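You operate a simulated robot arm through the tools that you are given. There is no shell and no other tool.

You are at the controls of a simulated two-armed robot. One attempt, no reset.

TASK
Fetch the bundle from the left cross belt and set it on top of the white blank stack there. Put the enamel mug on the left cross belt away on the top of the long cabinet. Fetch the test blank from the left cross belt and set it on the top of the grey bench. Take the crumpled paper from the lower shelf of the blank rack and leave it on the spot under the drain. Fetch the black weight and set it on the left ledge of the feeder. Put three of the corner boards from the left black belt on the left cross belt. Stack the mixed bundle of cartons marked "green orange" from the left black belt on top of the mixed bundle of cartons labelled "blue green". Press the zero button two times. Fetch the brown divider and set it on top of the pink belt roll on the top of the grey bench. The order is free. Set down upright: black weight, brown divider.

The check looks at the end state, three seconds after you hand in, the way a careful person would. Anything else that was tipped, shoved, dropped, spilled or broken makes it a failure.

THE ROBOT
Two 7-joint arms with two-finger grippers on one trunk, on a base that drives. Base frame: it is fixed to the floor where the robot stands at the start and does not move with it; the origin is under the middle of the robot, x ahead of it, y to its left, z up; the surface under the hand at the start is at about z = 0.85. Lengths are in m, angles in degrees, forces in N, time in s.
The left shoulder is at the start at [0.078, 0.151, 0.988], the right one opposite. With the tool pointing down near the work surface each hand reaches from about 0.24 to 0.78 m from the robot's upright axis, wherever it stands, measured 20 degrees to its own side. Places, roughly: belt roll (12x12x4 cm) [-1.7, -1.5, 0.8]; black weight [12.75, -5.5, 0.75]; blank stack [0.5, -0.5, 0.75]; brown divider (3x5x5 cm) [-2, -1.6, 0.8]; bundle [0.5, -0.25, 0.75]; corner board (6x6x24 cm) [2.3, -0.9, 1]; crumpled paper (7x6x6 cm) [14.4, -5.8, 0.4]; enamel mug (12x9x8 cm) [0.7, -0.3, 0.9]; left cross belt [0.6, 0, 0.8]; left ledge of the feeder (16x30 cm) [12.58, -6.16, 0.84]; mixed bundle of cartons [1.75, -0.75, 1]; spot under the drain (26x22 cm) [9.68, -6.6, 0.32]; test blank [0.5, 0.25, 0.75]; top of the grey bench [-1.5, -1.7, 0.8]; top of the long cabinet [6.6, -4.7, 1]; zero button [-3.6, 1.5, 0.9]. Payload 2.54 kg a hand.
The tool frame of a hand sits at the grasp point between the pads (the TCP): z along the fingers, y along the line on which they close. The tips reach 0.03 m beyond it. Largest opening 0.116 m; the body of the gripper starts 0.095 m behind the TCP.
Orientation is that of the tool frame in the base frame, as [roll, pitch, yaw] about the fixed x, y, z axes, in that order (R = Rz(yaw) Ry(pitch) Rx(roll)). With the fingers straight down and closing along the base's y, the tool's x points along the base's -x, its y along +y and its z along -z.

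THE INTERFACE
- The arms move only by the tool send_rows. It takes "left_rows", "right_rows" or both (then of equal length, played together; a hand with none holds still); each is a list of rows, each a list of 7 numbers: the shift along the tool's x, y, z in units of 500 mm (1.0 is 500 mm), then the turn, a rotation vector about the tool's x, y, z in units of 60 degrees (1.0 is 60 degrees), then the finger opening in m, from 0 to 0.116. In form: [[x, y, z, wx, wy, wz, hand], ...]. A call has 1 to 20 rows; each row is the pose to reach, as a shift and turn from the pose commanded when the call began, along the tool's axes at that moment. A call with a number of a shift or a turn outside -1 to 1 is refused whole. A row lasts 0.2 s, in which the tool goes at most 0.05 m and 8.6 degrees; a call with a longer step from one row to the next is refused whole, and so is a gripper value outside its range. Where a pose cannot be reached the arm comes as near as it can. A force on the tool above 40 N (or 10 N above the force at the start of the call, whichever is more), or a blocked arm, ends the call early, and 0.2 s more pass. Each finger travels about 0.072 m/s and halts on what it meets, pressing with about 38 N; the grip force reading is that of the motor and also rises with nothing between the fingers. The clock runs only during rows and for 0.2 s after the last one: add rows that repeat a pose to give the fingers time. The reply holds the time, the measured pose of the TCP, the force on the tool along the base axes, the opening and the grip force, in the units named above and with some noise, with the torque about the TCP (base axes, N m) and any sound that the robot's microphone picked up.
- Cameras (640 x 400 px; columns grow to the right, rows downward): "scene" is now at [0.1605, -0.0192, 1.142]; the picture's right is [-0.22, -0.98, 0.00], its down [-0.24, 0.05, -0.97] and it looks along [0.95, -0.21, -0.24] (base axes); focal length 214 px, centre (320, 200). "left" rides on the left gripper at [0.069, 0.015, -0.122] in its tool frame; the picture's right is [-0.21, 0.98, 0.00], its down [-0.83, -0.18, -0.53] and it looks along [-0.52, -0.11, 0.85] (tool axes); focal length 251 px, centre (320, 200). "right" rides on the right gripper at [0.069, -0.015, -0.122] in its tool frame; the picture's right is [0.21, 0.98, 0.00], its down [-0.83, 0.18, -0.53] and it looks along [-0.52, 0.11, 0.85] (tool axes); focal length 251 px, centre (320, 200). There is no depth. A picture from a camera that has moved, and an enlarged one, comes with that camera's place and axes in the base frame and with its lens.
- capture(camera): a new picture of that camera. It takes no simulated time.
- raise_lower(by): slides the trunk up (or, below 0, down) by that many m; the arms and the scene camera ride with it, the base frame stays. It gives what a move gives, with no picture.
- roll_base(legs): drives the robot by 1 to 6 legs, each [ahead, left, turn to the left] in m, m and degrees, along the robot's own axes; the way and the turn of a leg run together, so that a leg with both is an arc; at most 1.5 m and 180 degrees a leg. The arms and the cameras ride along, it lands a little off, and it stops where it bumps. It gives what a move gives.
- pan_tilt(pan, tilt): turns the head with the scene camera to pan (to the left, within 80 degrees either way) and tilt (down, from -29 to 69), counted from straight ahead of the robot. It gives what a move gives.
- zoom(camera, box): a new picture of the part [left, top, right, bottom] of that camera's present view, enlarged. It takes no simulated time.
- sign_off(): hands the job in; it is judged then, once.

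Nothing tells you exact positions but the pictures and the camera data. Unless the task says otherwise, let go and move clear before handing in.

The tools are called after "Emit:" as a command line: name --argument value ..., lists and objects as JSON in quotes. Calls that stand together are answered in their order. send_rows: Moves the arms, as the interface text tells. Its arguments: {"type":"object","properties":{"left_rows":{"type":"array","items":{"type":"array","items":{"type":"number"}}},"right_rows":{"type":"array","items":{"type":"array","items":{"type":"number"}}}},"required":[]} The other tools are called the same way: raise_lower (by) slides the trunk up or down; roll_base (legs) drives the base; pan_tilt (pan, tilt) turns the head that bears the scene camera; capture (camera) takes a picture; zoom (camera, box) takes an enlarged picture of a part of a camera's view; sign_off () hands the job in.

At the start:

```text
time_s: 0.0
left_eef_pos: [0.4808, 0.0065, 1.1061]
left_orientation: [-179.9, -0.1, -179.9]
left_force: [0.4, 0.4, -0.1]
left_wrist_torque: [0.02, 0.0, 0.04]
left_width: 0.116
left_finger_force: 0.1
right_eef_pos: [0.3428, -0.3369, 1.1406]
right_orientation: [-180.0, 0.0, -180.0]
right_force: [-0.1, 1.2, -0.2]
right_wrist_torque: [-0.02, 0.01, 0.0]
right_width: 0.1159
right_finger_force: 0.0
trunk travel left (down, up): [-0.225, 0.064]
robot x, y, heading: [-0.001, -0.0023, -0.2]
head pan, tilt: [-12.4, 14.0]
```

scene: 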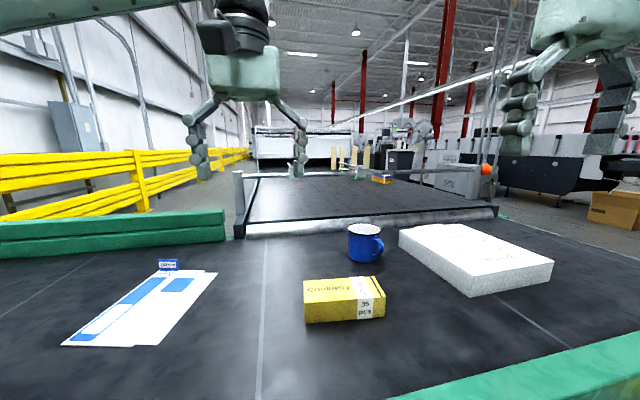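
right: 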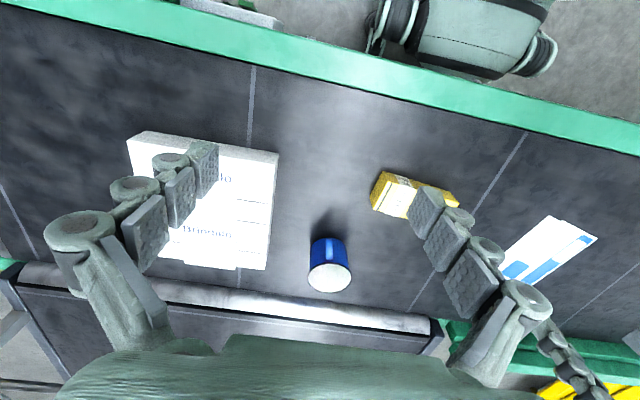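
left: 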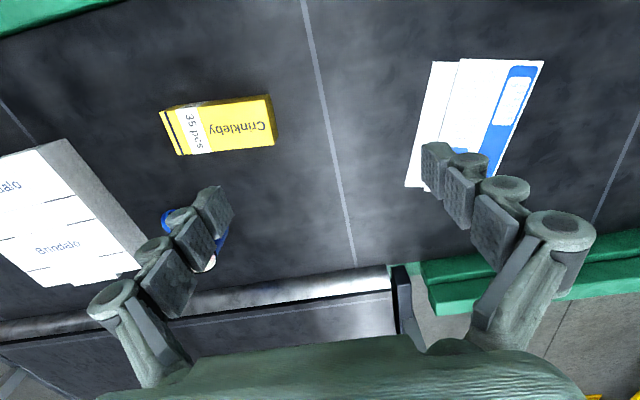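

I'm standing in front of the left cross belt, with the yellow bundle, white stack, blue mug and flat test blank ahead. I'll look at each more closely before moving anything.

Emit:
zoom --camera "scene" --box '[280, 200, 560, 340]'

Emit:
zoom --camera "scene" --box '[40, 240, 240, 360]'

Emit:
zoom --camera "scene" --box '[230, 120, 510, 240]'

Emit:
zoom --camera "left" --box '[380, 40, 580, 200]'

Emit:
zoom --camera "right" --box '[100, 120, 480, 320]'

```text
2.29 times, centred on (420, 270) of scene
camera zoom: at [0.1605, -0.0192, 1.142], right [-0.22, -0.98, 0.0], down [-0.24, 0.05, -0.97], along [0.95, -0.21, -0.24], focal length 490 px, centre (91, 40)
```

zoom: 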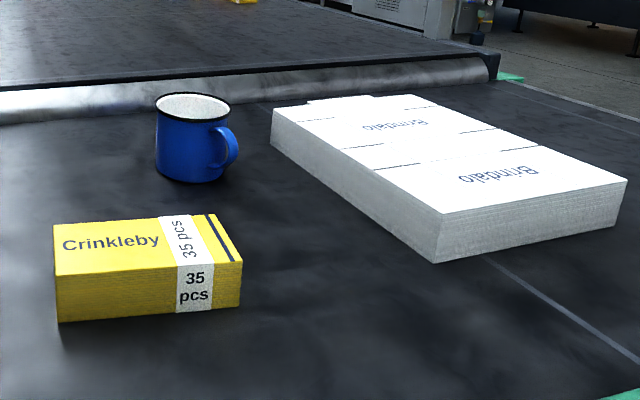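

```text
3.20 times, centred on (140, 300) of scene
camera zoom: at [0.1605, -0.0192, 1.142], right [-0.22, -0.98, 0.0], down [-0.24, 0.05, -0.97], along [0.95, -0.21, -0.24], focal length 686 px, centre (896, -120)
```

zoom: 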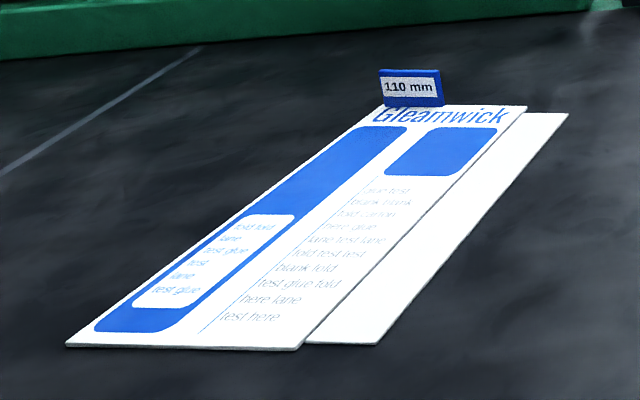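

```text
2.29 times, centred on (370, 180) of scene
camera zoom: at [0.1605, -0.0192, 1.142], right [-0.22, -0.98, 0.0], down [-0.24, 0.05, -0.97], along [0.95, -0.21, -0.24], focal length 490 px, centre (206, 246)
```

zoom: 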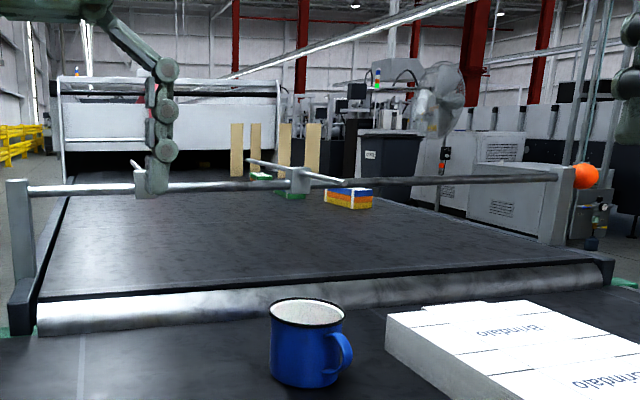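

```text
2.50 times, centred on (480, 120) of left
camera zoom: at [0.4119, 0.0218, 1.2286], right [0.21, 0.98, 0.0], down [0.83, -0.18, 0.53], along [0.52, -0.11, -0.85], focal length 629 px, centre (-80, 400)
```

zoom: 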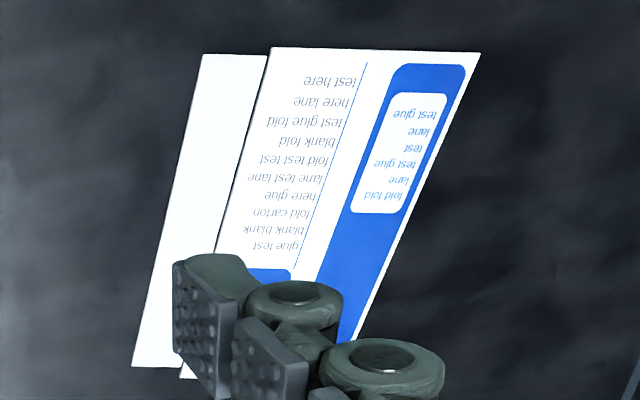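

```text
1.68 times, centred on (290, 220) of right
camera zoom: at [0.2738, -0.3528, 1.2625], right [-0.21, 0.98, 0.0], down [0.83, 0.18, 0.53], along [0.52, 0.11, -0.85], focal length 424 px, centre (370, 166)
```

zoom: 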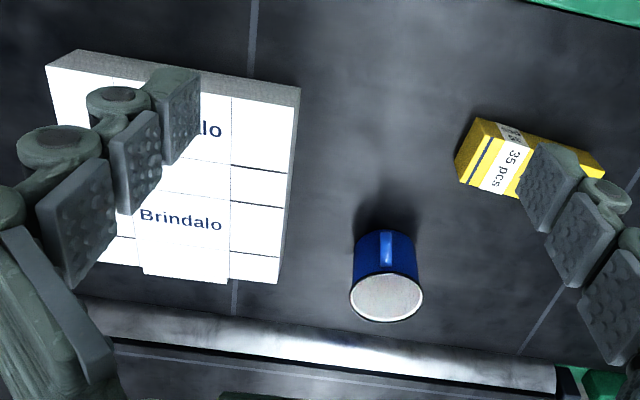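

The bundle is at about (0.48, -0.13) with its top near z 0.896, the stack centre is near (0.565, -0.49) with its top near 0.90, and the mug is near (0.66, -0.25). I'll look around with the head to learn the hall before acting.

Emit:
pan_tilt --pan -60 --tilt 15

Emit:
capture --camera "scene"

Emit:
pan_tilt --pan 60 --tilt 15

Emit:
capture --camera "scene"

Emit:
pan_tilt --pan 0 --tilt 45

Emit:
capture --camera "scene"

```text
time_s: 1.1
left_eef_pos: [0.4805, 0.0067, 1.1066]
left_orientation: [-180.0, 0.0, -180.0]
left_force: [0.7, -0.2, -0.4]
left_wrist_torque: [-0.01, 0.0, 0.02]
left_width: 0.1163
left_finger_force: 0.2
right_eef_pos: [0.3433, -0.3376, 1.1411]
right_orientation: [180.0, 0.0, 180.0]
right_force: [-0.4, -0.8, 0.1]
right_wrist_torque: [0.03, -0.01, -0.06]
right_width: 0.1159
right_finger_force: 0.0
trunk travel left (down, up): [-0.225, 0.064]
robot x, y, heading: [0.0008, -0.0013, 0.3]
head pan, tilt: [-60.0, 15.0]
```

```text
taken
camera scene: at [0.1161, -0.0799, 1.1405], right [-0.87, -0.5, 0.0], down [-0.13, 0.22, -0.97], along [0.48, -0.84, -0.26], focal length 214 px, centre (320, 200)
```

scene: 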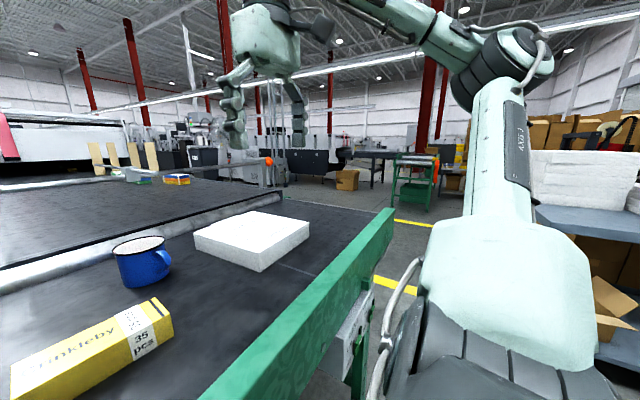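

```text
time_s: 3.1
left_eef_pos: [0.4818, 0.0065, 1.1056]
left_orientation: [180.0, -0.1, 180.0]
left_force: [0.7, -0.3, -0.4]
left_wrist_torque: [0.02, 0.03, 0.01]
left_width: 0.1161
left_finger_force: 0.1
right_eef_pos: [0.3441, -0.3369, 1.1409]
right_orientation: [-180.0, 0.0, -180.0]
right_force: [-0.5, 1.0, -0.8]
right_wrist_torque: [0.0, 0.01, -0.04]
right_width: 0.1159
right_finger_force: 0.1
trunk travel left (down, up): [-0.225, 0.064]
robot x, y, heading: [0.0006, 0.0012, -0.1]
head pan, tilt: [60.0, 15.0]
```

```text
taken
camera scene: at [0.1161, 0.0818, 1.1405], right [0.87, -0.5, 0.0], down [-0.13, -0.22, -0.97], along [0.48, 0.84, -0.26], focal length 214 px, centre (320, 200)
```

scene: 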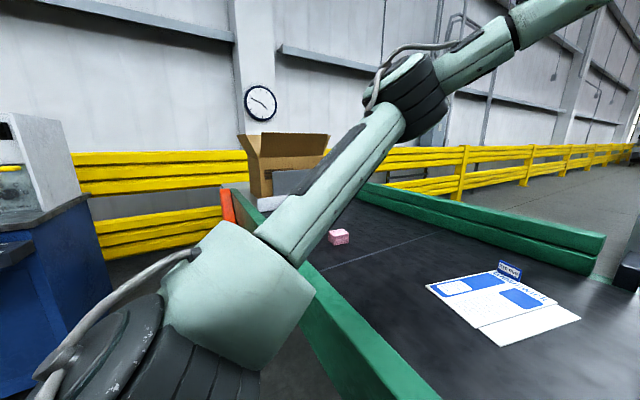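

```text
time_s: 4.5
left_eef_pos: [0.481, 0.0065, 1.1067]
left_orientation: [-179.9, -0.1, -180.0]
left_force: [-0.4, -0.5, 0.7]
left_wrist_torque: [0.01, 0.01, 0.0]
left_width: 0.116
left_finger_force: 0.0
right_eef_pos: [0.3442, -0.3368, 1.1393]
right_orientation: [180.0, 0.0, 180.0]
right_force: [0.2, 0.1, 0.4]
right_wrist_torque: [0.01, 0.02, 0.0]
right_width: 0.1161
right_finger_force: 0.1
trunk travel left (down, up): [-0.225, 0.064]
robot x, y, heading: [0.0021, -0.0009, -0.1]
head pan, tilt: [0.0, 45.0]
```

```text
taken
camera scene: at [0.1506, 0.001, 1.0937], right [0.0, -1.0, 0.0], down [-0.71, 0.0, -0.71], along [0.71, 0.0, -0.71], focal length 214 px, centre (320, 200)
```

scene: 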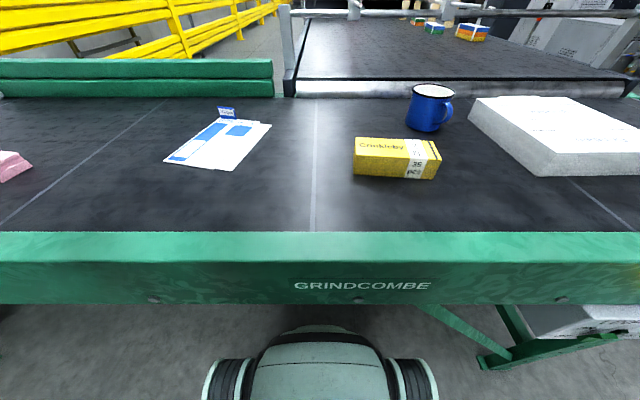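

The head-down view gives clean axes. I'll zoom on the bundle, mug, stack and test blank to fix their positions.

Emit:
zoom --camera "scene" --box '[340, 70, 500, 190]'

Emit:
zoom --camera "scene" --box '[150, 90, 290, 180]'

Emit:
zoom --camera "scene" --box '[460, 80, 640, 190]'

Emit:
zoom --camera "scene" --box '[280, 0, 500, 110]'

```text
3.33 times, centred on (420, 130) of scene
camera zoom: at [0.1506, 0.001, 1.0937], right [0.0, -1.0, 0.0], down [-0.71, 0.0, -0.71], along [0.71, 0.0, -0.71], focal length 715 px, centre (-13, 433)
```

zoom: 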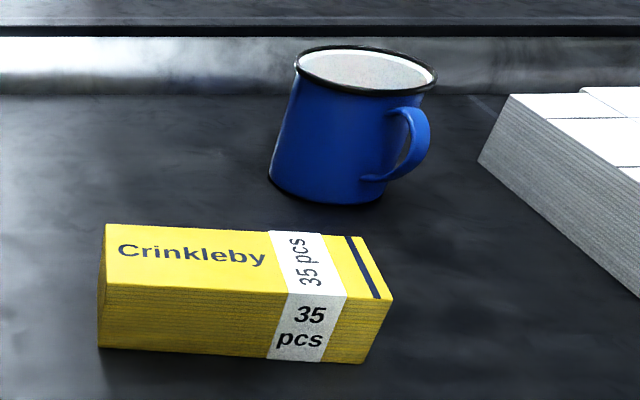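

```text
4.44 times, centred on (220, 135) of scene
camera zoom: at [0.1506, 0.001, 1.0937], right [0.0, -1.0, 0.0], down [-0.71, 0.0, -0.71], along [0.71, 0.0, -0.71], focal length 953 px, centre (764, 489)
```

zoom: 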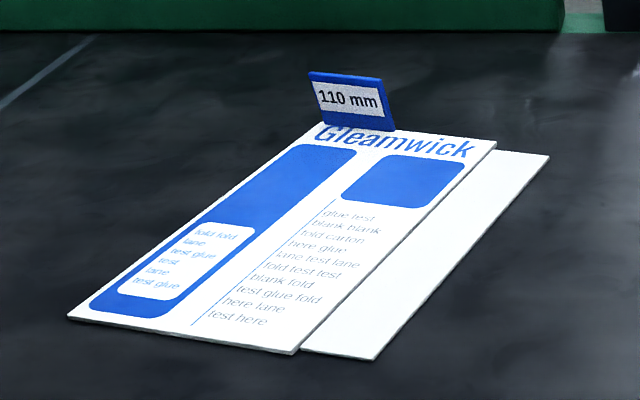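

```text
3.56 times, centred on (550, 135) of scene
camera zoom: at [0.1506, 0.001, 1.0937], right [0.0, -1.0, 0.0], down [-0.71, 0.0, -0.71], along [0.71, 0.0, -0.71], focal length 763 px, centre (-498, 431)
```

zoom: 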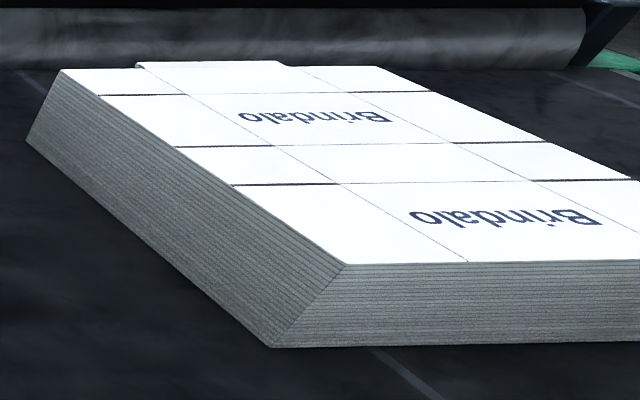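

```text
2.91 times, centred on (390, 55) of scene
camera zoom: at [0.1506, 0.001, 1.0937], right [0.0, -1.0, 0.0], down [-0.71, 0.0, -0.71], along [0.71, 0.0, -0.71], focal length 624 px, centre (116, 622)
```

zoom: 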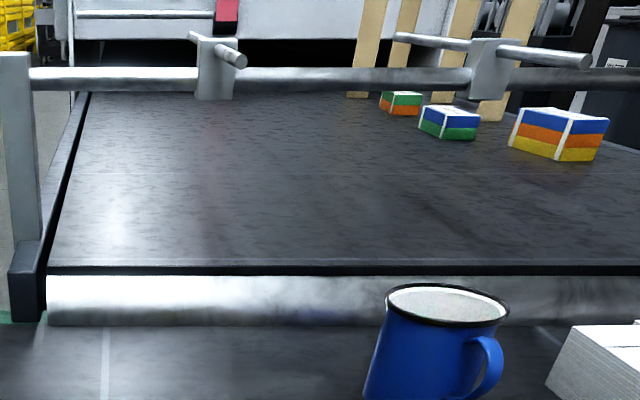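

Positions are now: bundle centre (0.474, -0.129), top z 0.896, turned about 6°; mug (0.637, -0.245); test blank tab (0.671, 0.228). I'll clear the left hand to the left and bring the right hand over the bundle, turning it to close along x.

Emit:
send_rows --left_rows '[[-0.02, 0.066, 0, 0, 0, 0, 0.116], [-0.04, 0.132, 0, 0, 0, 0, 0.116], [-0.06, 0.198, 0, 0, 0, 0, 0.116], [-0.08, 0.264, 0, 0, 0, 0, 0.116], [-0.1, 0.33, 0, 0, 0, 0, 0.116], [-0.12, 0.396, 0, 0, 0, 0, 0.116], [-0.14, 0.46, 0, 0, 0, 0, 0.116]]' --right_rows '[[-0.037, 0.059, 0.02, 0, 0, -0.142, 0.116], [-0.074, 0.118, 0.04, 0, 0, -0.285, 0.116], [-0.111, 0.177, 0.06, 0, 0, -0.428, 0.116], [-0.148, 0.236, 0.08, 0, 0, -0.571, 0.116], [-0.185, 0.295, 0.1, 0, 0, -0.714, 0.116], [-0.222, 0.354, 0.12, 0, 0, -0.857, 0.116], [-0.261, 0.416, 0.14, 0, 0, -1.0, 0.116]]'

```text
time_s: 6.0
left_eef_pos: [0.5514, 0.239, 1.1065]
left_orientation: [-179.9, -0.1, -179.8]
left_force: [0.3, 0.6, -0.6]
left_wrist_torque: [-0.02, -0.04, -0.03]
left_width: 0.1161
left_finger_force: 0.1
right_eef_pos: [0.4666, -0.1214, 1.0665]
right_orientation: [-179.9, 0.0, -120.1]
right_force: [-0.6, 0.6, -0.1]
right_wrist_torque: [0.0, -0.05, 0.0]
right_width: 0.116
right_finger_force: 0.1
right hand out of reach, approached as far as the arm can: row 7
trunk travel left (down, up): [-0.225, 0.064]
robot x, y, heading: [0.0033, -0.001, 0.0]
head pan, tilt: [0.0, 45.0]
```

The right hand stopped slightly short on the last row, perhaps near a joint limit. I'll try the rest of the turn and see whether it follows.

Emit:
send_rows --right_rows '[[0, 0, 0, 0, 0, -0.135, 0.116], [0, 0, 0, 0, 0, -0.27, 0.116], [0, 0, 0, 0, 0, -0.405, 0.116], [0, 0, 0, 0, 0, -0.405, 0.116]]'

```text
time_s: 7.0
left_eef_pos: [0.5499, 0.2376, 1.1068]
left_orientation: [-180.0, -0.1, -180.0]
left_force: [-0.5, 0.4, 0.5]
left_wrist_torque: [0.02, 0.01, -0.02]
left_width: 0.1158
left_finger_force: 0.0
right_eef_pos: [0.3597, -0.0889, 1.0374]
right_orientation: [-180.0, 0.0, -95.9]
right_force: [0.1, -0.8, 0.5]
right_wrist_torque: [0.0, -0.05, 0.0]
right_width: 0.1162
right_finger_force: 0.1
right hand out of reach, approached as far as the arm can: row 1, 2, 3, 4
trunk travel left (down, up): [-0.225, 0.064]
robot x, y, heading: [0.0017, 0.0005, -0.1]
head pan, tilt: [0.0, 45.0]
```

The right wrist runs out of travel that way, so I'll turn it the other way round to the equivalent grasp at yaw 84°.

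Emit:
send_rows --right_rows '[[0.044, -0.016, -0.017, 0, 0, 0.142, 0.116], [0.088, -0.032, -0.034, 0, 0, 0.285, 0.116], [0.132, -0.048, -0.051, 0, 0, 0.428, 0.116], [0.176, -0.064, -0.068, 0, 0, 0.571, 0.116], [0.22, -0.08, -0.085, 0, 0, 0.714, 0.116], [0.264, -0.096, -0.102, 0, 0, 0.857, 0.116], [0.31, -0.113, -0.12, 0, 0, 1.0, 0.116]]'

```text
time_s: 8.7
left_eef_pos: [0.5507, 0.238, 1.1059]
left_orientation: [-180.0, 0.0, 179.9]
left_force: [0.4, 0.3, 0.3]
left_wrist_torque: [-0.01, -0.01, 0.06]
left_width: 0.1159
left_finger_force: 0.2
right_eef_pos: [0.3984, -0.2494, 1.0993]
right_orientation: [179.9, 0.0, -155.8]
right_force: [0.1, 0.2, 0.1]
right_wrist_torque: [0.0, 0.0, -0.02]
right_width: 0.1159
right_finger_force: 0.0
trunk travel left (down, up): [-0.225, 0.064]
robot x, y, heading: [-0.0026, -0.0037, -0.1]
head pan, tilt: [0.0, 45.0]
```

Emit:
send_rows --right_rows '[[0, 0, 0, 0, 0, 0.142, 0.116], [0, 0, 0, 0, 0, 0.285, 0.116], [0, 0, 0, 0, 0, 0.428, 0.116], [0, 0, 0, 0, 0, 0.571, 0.116], [0, 0, 0, 0, 0, 0.714, 0.116], [0, 0, 0, 0, 0, 0.857, 0.116], [0, 0, 0, 0, 0, 1.0, 0.116]]'

Emit:
send_rows --right_rows '[[0, 0, 0, 0, 0, 0.142, 0.116], [0, 0, 0, 0, 0, 0.285, 0.116], [0, 0, 0, 0, 0, 0.428, 0.116], [0, 0, 0, 0, 0, 0.571, 0.116], [0, 0, 0, 0, 0, 0.714, 0.116], [0, 0, 0, 0, 0, 0.857, 0.116], [0, 0, 0, 0, 0, 1.0, 0.116]]'

```text
time_s: 10.2
left_eef_pos: [0.5513, 0.2369, 1.106]
left_orientation: [180.0, -0.1, 180.0]
left_force: [0.4, -0.2, 0.9]
left_wrist_torque: [-0.03, 0.01, 0.02]
left_width: 0.1161
left_finger_force: 0.0
right_eef_pos: [0.3998, -0.2484, 1.0992]
right_orientation: [-179.9, 0.1, 144.1]
right_force: [0.1, -0.4, -0.4]
right_wrist_torque: [0.0, 0.02, 0.01]
right_width: 0.1161
right_finger_force: 0.1
trunk travel left (down, up): [-0.225, 0.064]
robot x, y, heading: [-0.0025, 0.0016, -0.1]
head pan, tilt: [0.0, 45.0]
```

```text
time_s: 11.8
left_eef_pos: [0.5504, 0.2382, 1.1067]
left_orientation: [-179.9, -0.1, 179.9]
left_force: [-0.2, -0.2, 0.1]
left_wrist_torque: [0.01, 0.03, 0.0]
left_width: 0.1163
left_finger_force: 0.1
right_eef_pos: [0.3981, -0.2492, 1.0991]
right_orientation: [-180.0, -0.1, 84.0]
right_force: [-0.1, -0.5, -1.0]
right_wrist_torque: [0.03, 0.02, -0.01]
right_width: 0.1161
right_finger_force: 0.1
trunk travel left (down, up): [-0.225, 0.064]
robot x, y, heading: [-0.0019, -0.0029, 0.1]
head pan, tilt: [0.0, 45.0]
```

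The right hand now reaches yaw 84° properly. I'll bring it above the bundle and check with its wrist camera.

Emit:
send_rows --right_rows '[[0.05, 0.025, 0.04, 0, 0, 0, 0.116], [0.102, 0.05, 0.08, 0, 0, 0, 0.116], [0.153, 0.075, 0.12, 0, 0, 0, 0.116], [0.204, 0.1, 0.16, 0, 0, 0, 0.116], [0.254, 0.125, 0.198, 0, 0, 0, 0.116]]'

Emit:
capture --camera "right"

Emit:
capture --camera "scene"

```text
time_s: 13.1
left_eef_pos: [0.551, 0.239, 1.1066]
left_orientation: [-180.0, -0.1, 179.9]
left_force: [0.1, 1.0, -0.3]
left_wrist_torque: [-0.02, -0.02, -0.02]
left_width: 0.1161
left_finger_force: 0.1
right_eef_pos: [0.4753, -0.1271, 1.0009]
right_orientation: [-179.9, 0.0, 84.3]
right_force: [-1.0, 0.6, 0.3]
right_wrist_torque: [0.01, 0.02, 0.05]
right_width: 0.116
right_finger_force: 0.1
trunk travel left (down, up): [-0.225, 0.064]
robot x, y, heading: [0.0038, 0.003, -0.1]
head pan, tilt: [0.0, 45.0]
```

```text
taken
camera right: at [0.466, -0.0586, 1.1223], right [0.99, 0.12, 0.0], down [0.1, -0.84, 0.53], along [0.06, -0.53, -0.85], focal length 251 px, centre (320, 200)
```

right: 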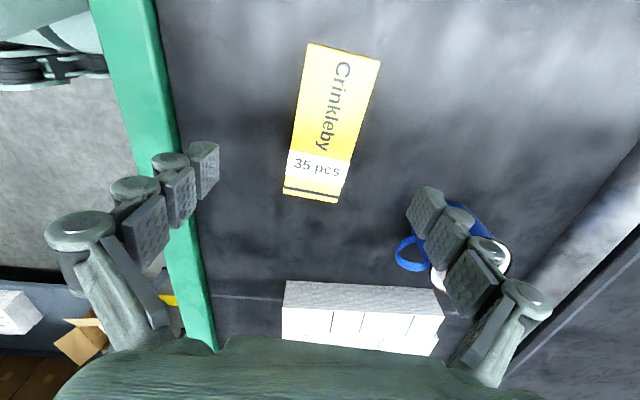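

```text
taken
camera scene: at [0.1512, 0.001, 1.0935], right [0.0, -1.0, 0.0], down [-0.71, 0.0, -0.71], along [0.71, 0.0, -0.71], focal length 214 px, centre (320, 200)
```

scene: 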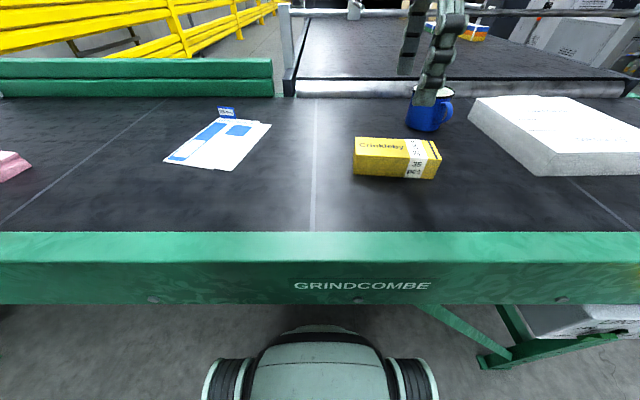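

The fingers straddle the bundle as planned. I'll go down to z 0.892 and close on its 6 cm width.

Emit:
send_rows --right_rows '[[-0.002, 0.004, 0.07, 0, 0, 0, 0.116], [-0.003, 0.004, 0.14, 0, 0, 0, 0.116], [-0.003, 0.004, 0.19, 0, 0, 0, 0.116], [-0.003, 0.004, 0.217, 0, 0, 0, 0.116], [-0.003, 0.004, 0.217, 0, 0, 0, 0.116]]'

Emit:
send_rows --right_rows '[[0, 0, 0, 0, 0, 0, 0.08], [0, 0, 0, 0, 0, 0, 0.04], [0, 0, 0, 0, 0, 0, 0.04], [0, 0, 0, 0, 0, 0, 0.04], [0, 0, 0, 0, 0, 0, 0.04]]'

Emit:
capture --camera "right"

```text
time_s: 14.2
left_eef_pos: [0.55, 0.2383, 1.1063]
left_orientation: [180.0, -0.1, 179.9]
left_force: [-0.5, 0.9, -1.7]
left_wrist_torque: [0.03, 0.0, -0.02]
left_width: 0.1163
left_finger_force: 0.1
right_eef_pos: [0.4779, -0.1309, 0.8895]
right_orientation: [-179.9, 0.0, 84.3]
right_force: [-0.7, 1.4, 0.8]
right_wrist_torque: [0.03, 0.02, 0.02]
right_width: 0.1161
right_finger_force: 0.0
trunk travel left (down, up): [-0.225, 0.064]
robot x, y, heading: [-0.0018, -0.0001, 0.1]
head pan, tilt: [0.0, 45.0]
```

```text
time_s: 15.4
left_eef_pos: [0.5504, 0.2373, 1.1059]
left_orientation: [-180.0, -0.1, 180.0]
left_force: [-0.1, -0.2, 0.5]
left_wrist_torque: [0.01, -0.01, 0.03]
left_width: 0.1161
left_finger_force: 0.1
right_eef_pos: [0.4778, -0.1303, 0.8912]
right_orientation: [179.9, -0.1, 84.3]
right_force: [2.7, 0.1, 3.5]
right_wrist_torque: [0.0, -0.11, -0.01]
right_width: 0.0589
right_finger_force: 38.4
trunk travel left (down, up): [-0.225, 0.064]
robot x, y, heading: [0.0046, -0.002, -0.0]
head pan, tilt: [0.0, 45.0]
```

```text
taken
camera right: at [0.4683, -0.0607, 1.0133], right [0.99, 0.12, 0.0], down [0.1, -0.84, 0.53], along [0.06, -0.53, -0.85], focal length 251 px, centre (320, 200)
```

right: 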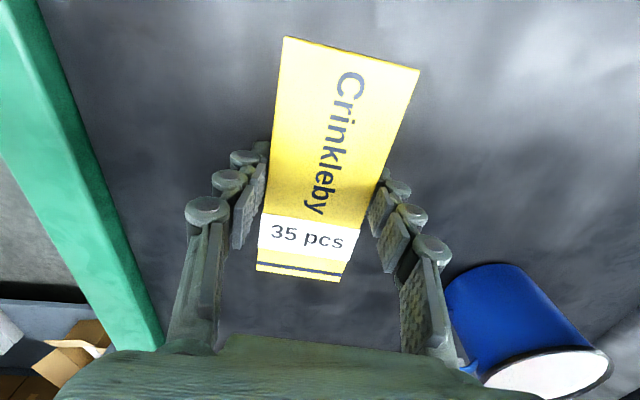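

The bundle is held (opening 0.059). I'll lift it and carry it over the white stack.

Emit:
send_rows --right_rows '[[0, 0, -0.06, 0, 0, 0, 0.04], [0, 0, -0.15, 0, 0, 0, 0.04], [0, 0, -0.24, 0, 0, 0, 0.04], [0, 0, -0.24, 0, 0, 0, 0.04]]'

Emit:
send_rows --right_rows '[[-0.086, 0.026, 0, 0, 0, 0, 0.04], [-0.172, 0.052, 0, 0, 0, 0, 0.04], [-0.258, 0.078, 0, 0, 0, 0, 0.04], [-0.344, 0.104, 0, 0, 0, 0, 0.04], [-0.43, 0.13, 0, 0, 0, 0, 0.04], [-0.516, 0.156, 0, 0, 0, 0, 0.04], [-0.602, 0.182, 0, 0, 0, 0, 0.04], [-0.692, 0.21, 0, 0, 0, 0, 0.04], [-0.692, 0.21, 0, 0, 0, 0, 0.04]]'

Emit:
capture --camera "right"

Emit:
capture --camera "scene"

```text
time_s: 16.4
left_eef_pos: [0.5509, 0.2374, 1.1074]
left_orientation: [-180.0, -0.1, 179.9]
left_force: [-0.4, 0.7, -0.6]
left_wrist_torque: [-0.02, -0.02, 0.0]
left_width: 0.1161
left_finger_force: 0.0
right_eef_pos: [0.4759, -0.1301, 1.0116]
right_orientation: [-179.9, 0.0, 84.2]
right_force: [-0.7, 0.4, -1.6]
right_wrist_torque: [-0.01, 0.0, 0.02]
right_width: 0.0592
right_finger_force: 37.9
trunk travel left (down, up): [-0.225, 0.064]
robot x, y, heading: [-0.0005, -0.0021, 0.1]
head pan, tilt: [0.0, 45.0]
```

```text
time_s: 18.4
left_eef_pos: [0.5508, 0.2384, 1.1059]
left_orientation: [-180.0, -0.1, -180.0]
left_force: [-0.3, 0.6, -0.6]
left_wrist_torque: [-0.02, 0.0, 0.04]
left_width: 0.1157
left_finger_force: 0.1
right_eef_pos: [0.5513, -0.4851, 1.0146]
right_orientation: [180.0, -0.1, 84.3]
right_force: [0.5, -0.3, -1.6]
right_wrist_torque: [0.02, 0.01, 0.01]
right_width: 0.0589
right_finger_force: 37.9
trunk travel left (down, up): [-0.225, 0.064]
robot x, y, heading: [-0.002, -0.0004, 0.1]
head pan, tilt: [0.0, 45.0]
```

```text
taken
camera right: at [0.5417, -0.415, 1.1364], right [0.99, 0.12, 0.0], down [0.1, -0.84, 0.53], along [0.06, -0.53, -0.85], focal length 251 px, centre (320, 200)
```

right: 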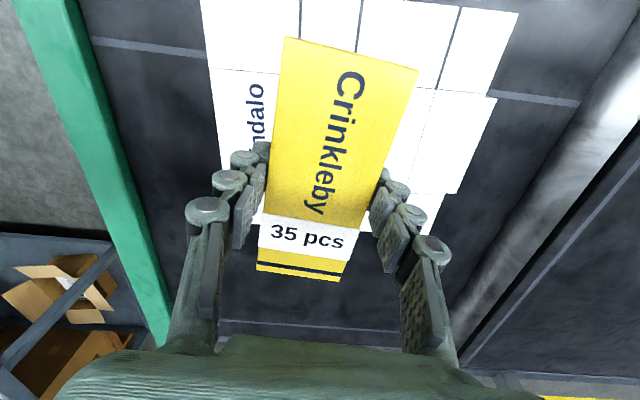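

```text
taken
camera scene: at [0.1506, 0.001, 1.0936], right [0.0, -1.0, 0.0], down [-0.71, 0.0, -0.71], along [0.71, 0.0, -0.71], focal length 214 px, centre (320, 200)
```

scene: 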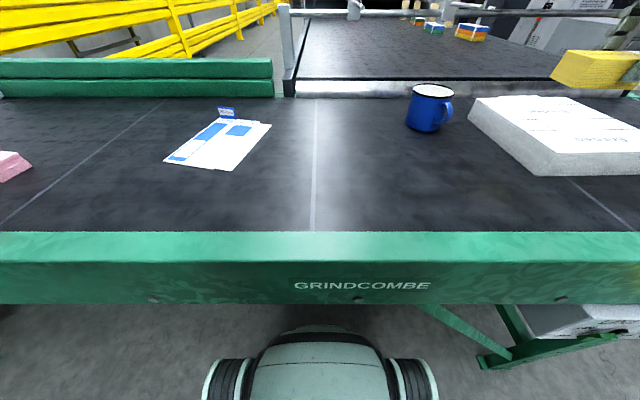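

The bundle is over the middle of the stack. I'll lower it gently and watch the contact force.

Emit:
send_rows --right_rows '[[0, 0.01, 0.05, 0, 0, 0, 0.04], [0, 0.02, 0.1, 0, 0, 0, 0.04], [0, 0.02, 0.135, 0, 0, 0, 0.04], [0, 0.02, 0.14, 0, 0, 0, 0.04], [0, 0.02, 0.144, 0, 0, 0, 0.04], [0, 0.02, 0.144, 0, 0, 0, 0.04]]'

```text
time_s: 19.9
left_eef_pos: [0.5494, 0.2391, 1.1068]
left_orientation: [-179.9, 0.1, -180.0]
left_force: [0.6, 0.0, -0.4]
left_wrist_torque: [0.0, 0.03, 0.0]
left_width: 0.1161
left_finger_force: 0.0
right_eef_pos: [0.557, -0.4861, 0.9427]
right_orientation: [179.8, 0.0, 84.3]
right_force: [3.6, -3.0, 10.1]
right_wrist_torque: [0.41, 0.14, -0.11]
right_width: 0.0588
right_finger_force: 37.2
trunk travel left (down, up): [-0.225, 0.064]
robot x, y, heading: [0.0017, -0.0, -0.2]
head pan, tilt: [0.0, 45.0]
```

Contact at about 10 N. I'll release and rise clear.

Emit:
send_rows --right_rows '[[0, 0, 0, 0, 0, 0, 0.065], [0, 0, 0, 0, 0, 0, 0.08], [0, 0, 0, 0, 0, 0, 0.1], [0, 0, 0, 0, 0, 0, 0.116], [0, 0, 0, 0, 0, 0, 0.116], [0, 0, -0.06, 0, 0, 0, 0.116], [0, 0, -0.15, 0, 0, 0, 0.116], [0, 0, -0.24, 0, 0, 0, 0.116]]'

Emit:
capture --camera "right"

```text
time_s: 21.6
left_eef_pos: [0.5501, 0.24, 1.1056]
left_orientation: [180.0, 0.0, -180.0]
left_force: [-0.9, -0.4, 0.2]
left_wrist_torque: [0.0, -0.01, -0.01]
left_width: 0.1161
left_finger_force: 0.0
right_eef_pos: [0.5559, -0.4862, 1.0596]
right_orientation: [-179.9, -0.1, 84.3]
right_force: [0.7, 0.7, -0.4]
right_wrist_torque: [-0.01, 0.02, -0.01]
right_width: 0.1161
right_finger_force: 0.0
trunk travel left (down, up): [-0.225, 0.064]
robot x, y, heading: [-0.0027, 0.0033, -0.0]
head pan, tilt: [0.0, 45.0]
```

```text
taken
camera right: at [0.5467, -0.4161, 1.1811], right [0.99, 0.12, 0.0], down [0.1, -0.84, 0.53], along [0.06, -0.53, -0.85], focal length 251 px, centre (320, 200)
```

right: 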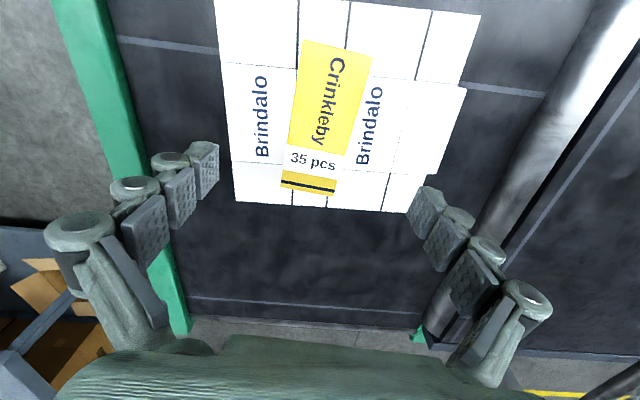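

The bundle sits squarely on the stack. Next the left hand: turn it to close along the test blank's length and move above its tab at about (0.671, 0.228).

Emit:
send_rows --left_rows '[[-0.017, -0.003, 0.014, 0, 0, -0.142, 0.116], [-0.034, -0.006, 0.028, 0, 0, -0.285, 0.116], [-0.051, -0.009, 0.042, 0, 0, -0.428, 0.116], [-0.068, -0.012, 0.056, 0, 0, -0.571, 0.116], [-0.085, -0.015, 0.07, 0, 0, -0.714, 0.116], [-0.102, -0.018, 0.084, 0, 0, -0.857, 0.116], [-0.12, -0.02, 0.1, 0, 0, -1.0, 0.116]]'

Emit:
send_rows --left_rows '[[0, 0, 0, 0, 0, -0.13, 0.116], [0, 0, 0, 0, 0, -0.26, 0.116], [0, 0, 0, 0, 0, -0.26, 0.08]]'

Emit:
capture --camera "left"

```text
time_s: 23.2
left_eef_pos: [0.6119, 0.227, 1.0542]
left_orientation: [-179.9, -0.2, -119.7]
left_force: [0.0, -1.1, 0.5]
left_wrist_torque: [0.0, -0.01, -0.02]
left_width: 0.1158
left_finger_force: 0.1
right_eef_pos: [0.5572, -0.4864, 1.0574]
right_orientation: [-180.0, -0.1, 84.3]
right_force: [-0.2, 0.0, -0.4]
right_wrist_torque: [0.02, 0.02, 0.03]
right_width: 0.1165
right_finger_force: 0.1
trunk travel left (down, up): [-0.225, 0.064]
robot x, y, heading: [0.0003, 0.0003, 0.0]
head pan, tilt: [0.0, 45.0]
```

```text
time_s: 24.1
left_eef_pos: [0.6105, 0.2263, 1.0558]
left_orientation: [179.8, 0.1, -104.3]
left_force: [-0.9, 0.5, 0.0]
left_wrist_torque: [-0.02, -0.01, 0.0]
left_width: 0.0799
left_finger_force: 0.2
right_eef_pos: [0.5561, -0.4864, 1.059]
right_orientation: [-180.0, 0.0, 84.3]
right_force: [-0.6, -0.1, 0.2]
right_wrist_torque: [0.0, 0.01, 0.0]
right_width: 0.1159
right_finger_force: 0.2
trunk travel left (down, up): [-0.225, 0.064]
robot x, y, heading: [0.0038, -0.0004, -0.1]
head pan, tilt: [0.0, 45.0]
```

```text
taken
camera left: at [0.5789, 0.1638, 1.1782], right [-0.89, 0.45, 0.0], down [0.38, 0.76, 0.53], along [0.24, 0.48, -0.85], focal length 251 px, centre (320, 200)
```

left: 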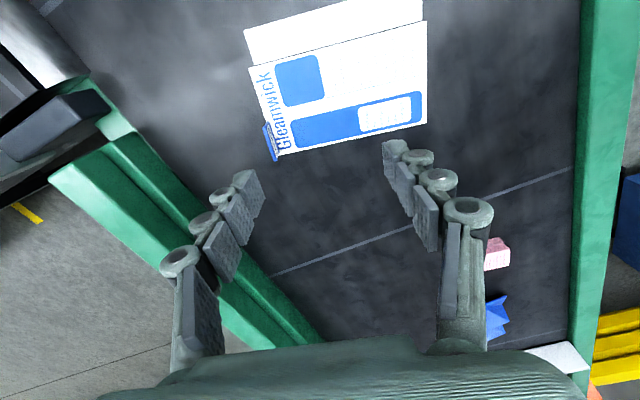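

Emit:
zoom --camera "left" --box '[230, 100, 330, 170]'

Emit:
zoom --camera "scene" --box '[200, 95, 260, 135]'

```text
5.71 times, centred on (280, 135) of left
camera zoom: at [0.5789, 0.1638, 1.1782], right [-0.89, 0.45, 0.0], down [0.38, 0.76, 0.53], along [0.24, 0.48, -0.85], focal length 1437 px, centre (549, 571)
```

zoom: 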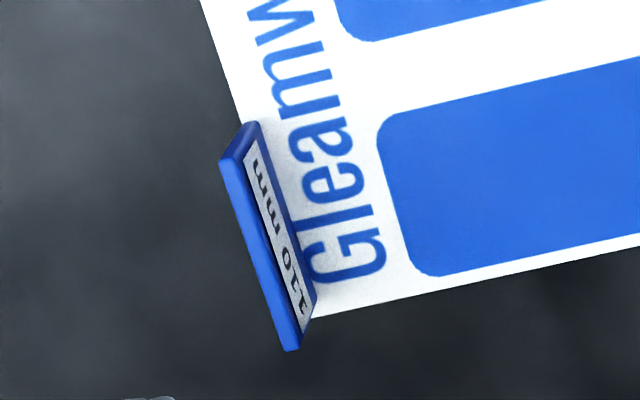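

```text
10.00 times, centred on (230, 115) of scene
camera zoom: at [0.1506, 0.0009, 1.0936], right [0.0, -1.0, 0.0], down [-0.71, 0.0, -0.71], along [0.71, 0.0, -0.71], focal length 2145 px, centre (1220, 1050)
```

zoom: 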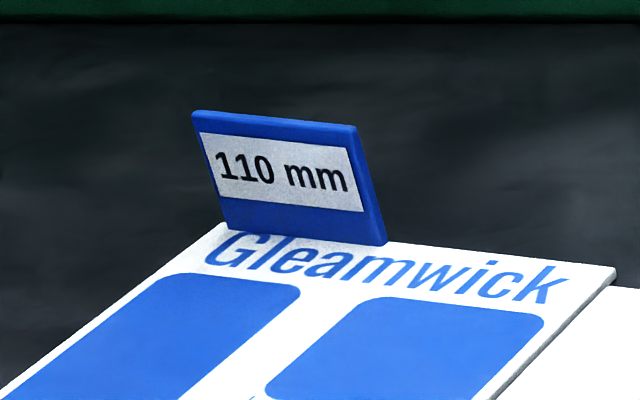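

Triangulating both cameras puts the tab at (0.682, 0.232), z 0.855–0.884, turned about 12°. I'll move above it, check, then go down.

Emit:
send_rows --left_rows '[[-0.012, -0.034, 0.05, 0, 0, -0.02, 0.08], [-0.024, -0.068, 0.1, 0, 0, -0.038, 0.08], [-0.036, -0.102, 0.15, 0, 0, -0.038, 0.08], [-0.047, -0.136, 0.192, 0, 0, -0.038, 0.07], [-0.047, -0.136, 0.192, 0, 0, -0.038, 0.06]]'

Emit:
capture --camera "left"

Emit:
zoom --camera "scene" --box '[180, 60, 280, 130]'

```text
time_s: 25.2
left_eef_pos: [0.6806, 0.2326, 0.9583]
left_orientation: [179.9, -0.1, -102.1]
left_force: [0.3, 0.3, 0.3]
left_wrist_torque: [0.01, -0.03, -0.01]
left_width: 0.0598
left_finger_force: 0.0
right_eef_pos: [0.556, -0.486, 1.0589]
right_orientation: [180.0, 0.0, 84.3]
right_force: [0.2, 0.7, 0.3]
right_wrist_torque: [0.03, 0.03, -0.05]
right_width: 0.116
right_finger_force: 0.0
trunk travel left (down, up): [-0.225, 0.064]
robot x, y, heading: [-0.0008, -0.0046, -0.0]
head pan, tilt: [0.0, 45.0]
```

```text
taken
camera left: at [0.6522, 0.1682, 1.0813], right [-0.91, 0.41, 0.0], down [0.35, 0.77, 0.53], along [0.22, 0.49, -0.85], focal length 251 px, centre (320, 200)
```

left: 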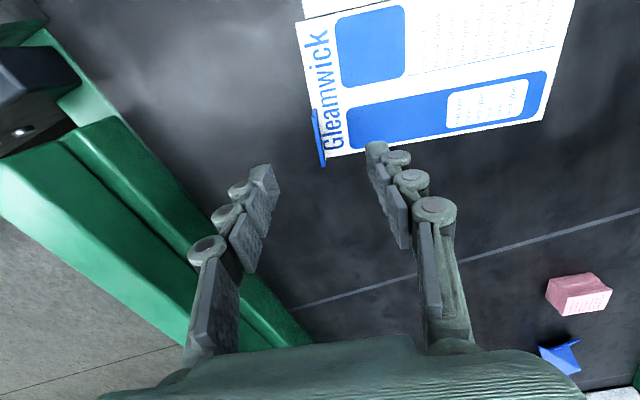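

```text
5.71 times, centred on (230, 95) of scene
camera zoom: at [0.1505, 0.0009, 1.0937], right [0.0, -1.0, 0.0], down [-0.71, 0.0, -0.71], along [0.71, 0.0, -0.71], focal length 1226 px, centre (834, 800)
```

zoom: 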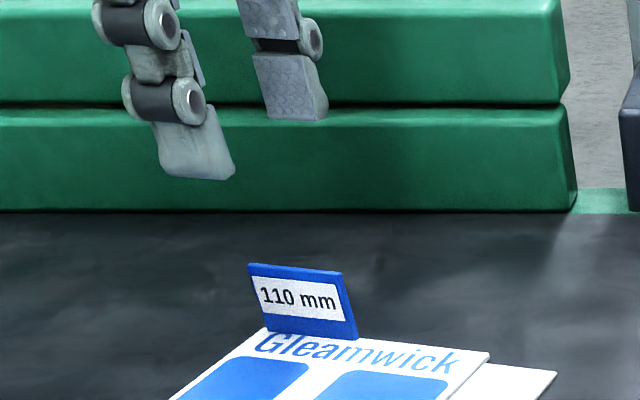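

The tab lies between the fingers. Going down and closing on it.

Emit:
send_rows --left_rows '[[0, 0, 0.05, 0, 0, 0, 0.06], [0, 0, 0.1, 0, 0, 0, 0.06], [0, 0, 0.125, 0, 0, 0, 0.06], [0, 0, 0.138, 0, 0, 0, 0.06], [0, 0, 0.138, 0, 0, 0, 0.06]]'

Emit:
capture --camera "left"

Emit:
zoom --camera "scene" --box '[180, 60, 280, 130]'

```text
time_s: 26.4
left_eef_pos: [0.6834, 0.2325, 0.8906]
left_orientation: [179.9, -0.1, -102.1]
left_force: [0.5, 0.0, -0.3]
left_wrist_torque: [0.01, 0.05, 0.01]
left_width: 0.06
left_finger_force: 0.1
right_eef_pos: [0.5566, -0.4865, 1.0582]
right_orientation: [180.0, 0.1, 84.3]
right_force: [0.5, 0.2, -0.1]
right_wrist_torque: [0.03, 0.0, 0.0]
right_width: 0.116
right_finger_force: 0.0
trunk travel left (down, up): [-0.225, 0.064]
robot x, y, heading: [-0.0025, -0.0016, 0.3]
head pan, tilt: [0.0, 45.0]
```

```text
taken
camera left: at [0.6536, 0.1679, 1.0131], right [-0.91, 0.41, 0.0], down [0.35, 0.77, 0.53], along [0.22, 0.49, -0.85], focal length 251 px, centre (320, 200)
```

left: 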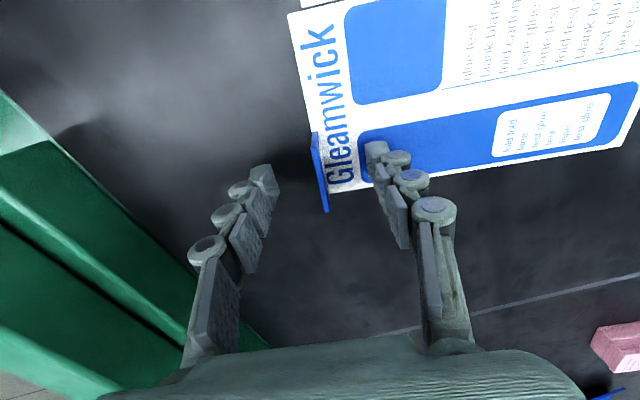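

```text
5.71 times, centred on (230, 95) of scene
camera zoom: at [0.1506, 0.0009, 1.0936], right [0.0, -1.0, 0.0], down [-0.71, 0.0, -0.71], along [0.71, 0.0, -0.71], focal length 1226 px, centre (834, 800)
```

zoom: 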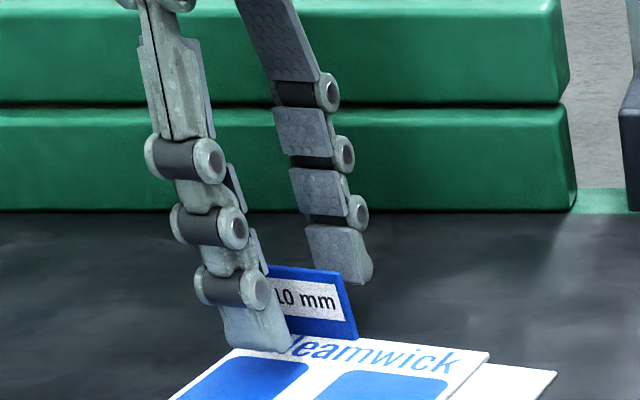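

Emit:
send_rows --left_rows '[[0, 0, 0, 0, 0, 0, 0.03], [0, 0, 0, 0, 0, 0, 0.0], [0, 0, 0, 0, 0, 0, 0.0], [0, 0, 0, 0, 0, 0, 0.0], [0, 0, 0, 0, 0, 0, 0.0]]'

Emit:
send_rows --left_rows '[[0, 0, -0.02, 0, 0, 0, 0.0], [0, 0, -0.06, 0, 0, 0, 0.0], [0, 0, -0.12, 0, 0, 0, 0.0], [0, 0, -0.2, 0, 0, 0, 0.0], [0, 0, -0.3, 0, 0, 0, 0.0], [0, 0, -0.3, 0, 0, 0, 0.0]]'

Emit:
capture --camera "left"

Emit:
capture --camera "scene"

```text
time_s: 27.6
left_eef_pos: [0.6833, 0.232, 0.8897]
left_orientation: [179.9, 0.0, -102.1]
left_force: [0.2, -0.5, 0.1]
left_wrist_torque: [0.05, -0.03, -0.02]
left_width: 0.006
left_finger_force: 32.1
right_eef_pos: [0.5565, -0.4864, 1.0578]
right_orientation: [180.0, 0.1, 84.3]
right_force: [0.1, 0.5, 1.6]
right_wrist_torque: [-0.02, 0.02, 0.02]
right_width: 0.1158
right_finger_force: 0.2
trunk travel left (down, up): [-0.225, 0.064]
robot x, y, heading: [0.0025, 0.0007, 0.1]
head pan, tilt: [0.0, 45.0]
```

```text
time_s: 29.1
left_eef_pos: [0.6835, 0.2337, 1.0384]
left_orientation: [179.9, 0.0, -102.1]
left_force: [0.1, 0.3, 0.2]
left_wrist_torque: [-0.01, -0.01, -0.01]
left_width: 0.0062
left_finger_force: 31.9
right_eef_pos: [0.5569, -0.4857, 1.0583]
right_orientation: [180.0, 0.0, 84.3]
right_force: [0.5, 0.4, 0.7]
right_wrist_torque: [-0.03, 0.01, -0.02]
right_width: 0.1158
right_finger_force: 0.1
trunk travel left (down, up): [-0.225, 0.064]
robot x, y, heading: [-0.0005, 0.0007, -0.2]
head pan, tilt: [0.0, 45.0]
```

```text
taken
camera left: at [0.6534, 0.1699, 1.1615], right [-0.91, 0.41, 0.0], down [0.35, 0.77, 0.53], along [0.22, 0.49, -0.85], focal length 251 px, centre (320, 200)
```

left: 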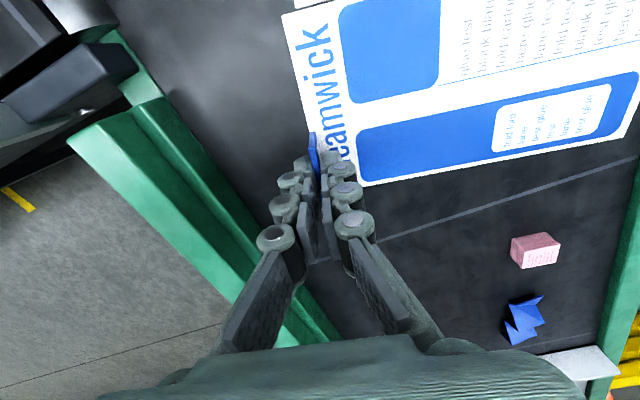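

```text
taken
camera scene: at [0.1509, 0.0011, 1.0936], right [0.0, -1.0, 0.0], down [-0.71, 0.0, -0.71], along [0.71, 0.0, -0.71], focal length 214 px, centre (320, 200)
```

scene: 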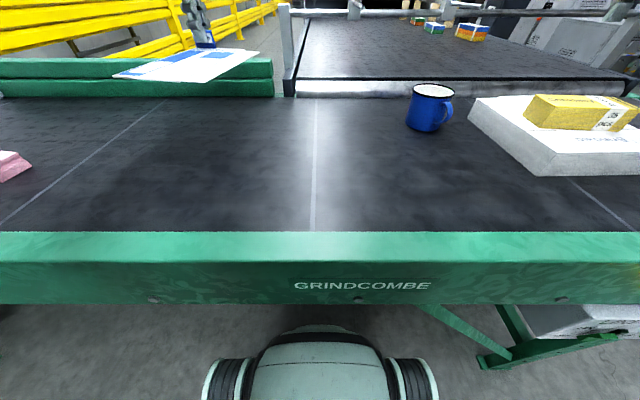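

The test blank is held and lifted level. I'll tuck both hands in for driving, then look to the right and behind for the grey bench.

Emit:
send_rows --left_rows '[[0.009, 0.072, -0.01, 0, 0, 0, 0.0], [0.018, 0.144, -0.02, 0, 0, 0, 0.0], [0.027, 0.216, -0.03, 0, 0, 0, 0.0], [0.03, 0.28, -0.04, 0, 0, 0, 0.0], [0.0, 0.34, -0.05, 0, 0, 0, 0.0], [-0.03, 0.4, -0.06, 0, 0, 0, 0.0]]' --right_rows '[[0.04, -0.07, -0.01, 0, 0, 0, 0.116], [0.08, -0.14, -0.03, 0, 0, 0, 0.116], [0.12, -0.21, -0.05, 0, 0, 0, 0.116], [0.16, -0.28, -0.07, 0, 0, 0, 0.116], [0.2, -0.35, -0.09, 0, 0, 0, 0.116], [0.24, -0.4, -0.1, 0, 0, 0, 0.116]]'

Emit:
pan_tilt --pan -80 --tilt 15

Emit:
capture --camera "scene"

```text
time_s: 30.4
left_eef_pos: [0.4898, 0.2901, 1.0731]
left_orientation: [-180.0, -0.1, -102.2]
left_force: [0.4, 0.5, -0.9]
left_wrist_torque: [-0.02, -0.02, 0.01]
left_width: 0.0059
left_finger_force: 32.0
right_eef_pos: [0.3699, -0.3482, 1.1096]
right_orientation: [179.9, 0.1, 84.2]
right_force: [0.2, 0.9, 0.0]
right_wrist_torque: [0.03, -0.01, 0.03]
right_width: 0.1159
right_finger_force: 0.0
trunk travel left (down, up): [-0.225, 0.064]
robot x, y, heading: [0.0013, -0.0005, -0.2]
head pan, tilt: [0.0, 45.0]
```

```text
time_s: 32.0
left_eef_pos: [0.4917, 0.2897, 1.0722]
left_orientation: [179.9, 0.1, -102.1]
left_force: [-0.3, -0.7, -0.4]
left_wrist_torque: [0.02, -0.04, -0.03]
left_width: 0.0059
left_finger_force: 32.0
right_eef_pos: [0.3708, -0.3468, 1.1079]
right_orientation: [179.9, 0.1, 84.2]
right_force: [0.6, 0.3, -0.7]
right_wrist_torque: [-0.02, -0.01, -0.03]
right_width: 0.116
right_finger_force: 0.1
trunk travel left (down, up): [-0.225, 0.064]
robot x, y, heading: [-0.0031, 0.0017, -0.1]
head pan, tilt: [-80.0, 15.0]
```

```text
taken
camera scene: at [0.0856, -0.0911, 1.1404], right [-0.98, -0.17, 0.0], down [-0.05, 0.26, -0.97], along [0.17, -0.95, -0.26], focal length 214 px, centre (320, 200)
```

scene: 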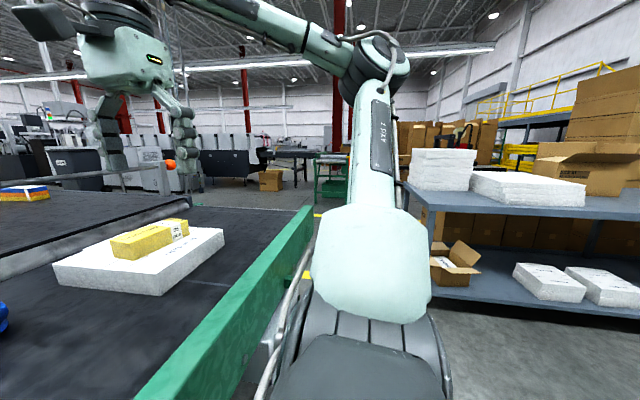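

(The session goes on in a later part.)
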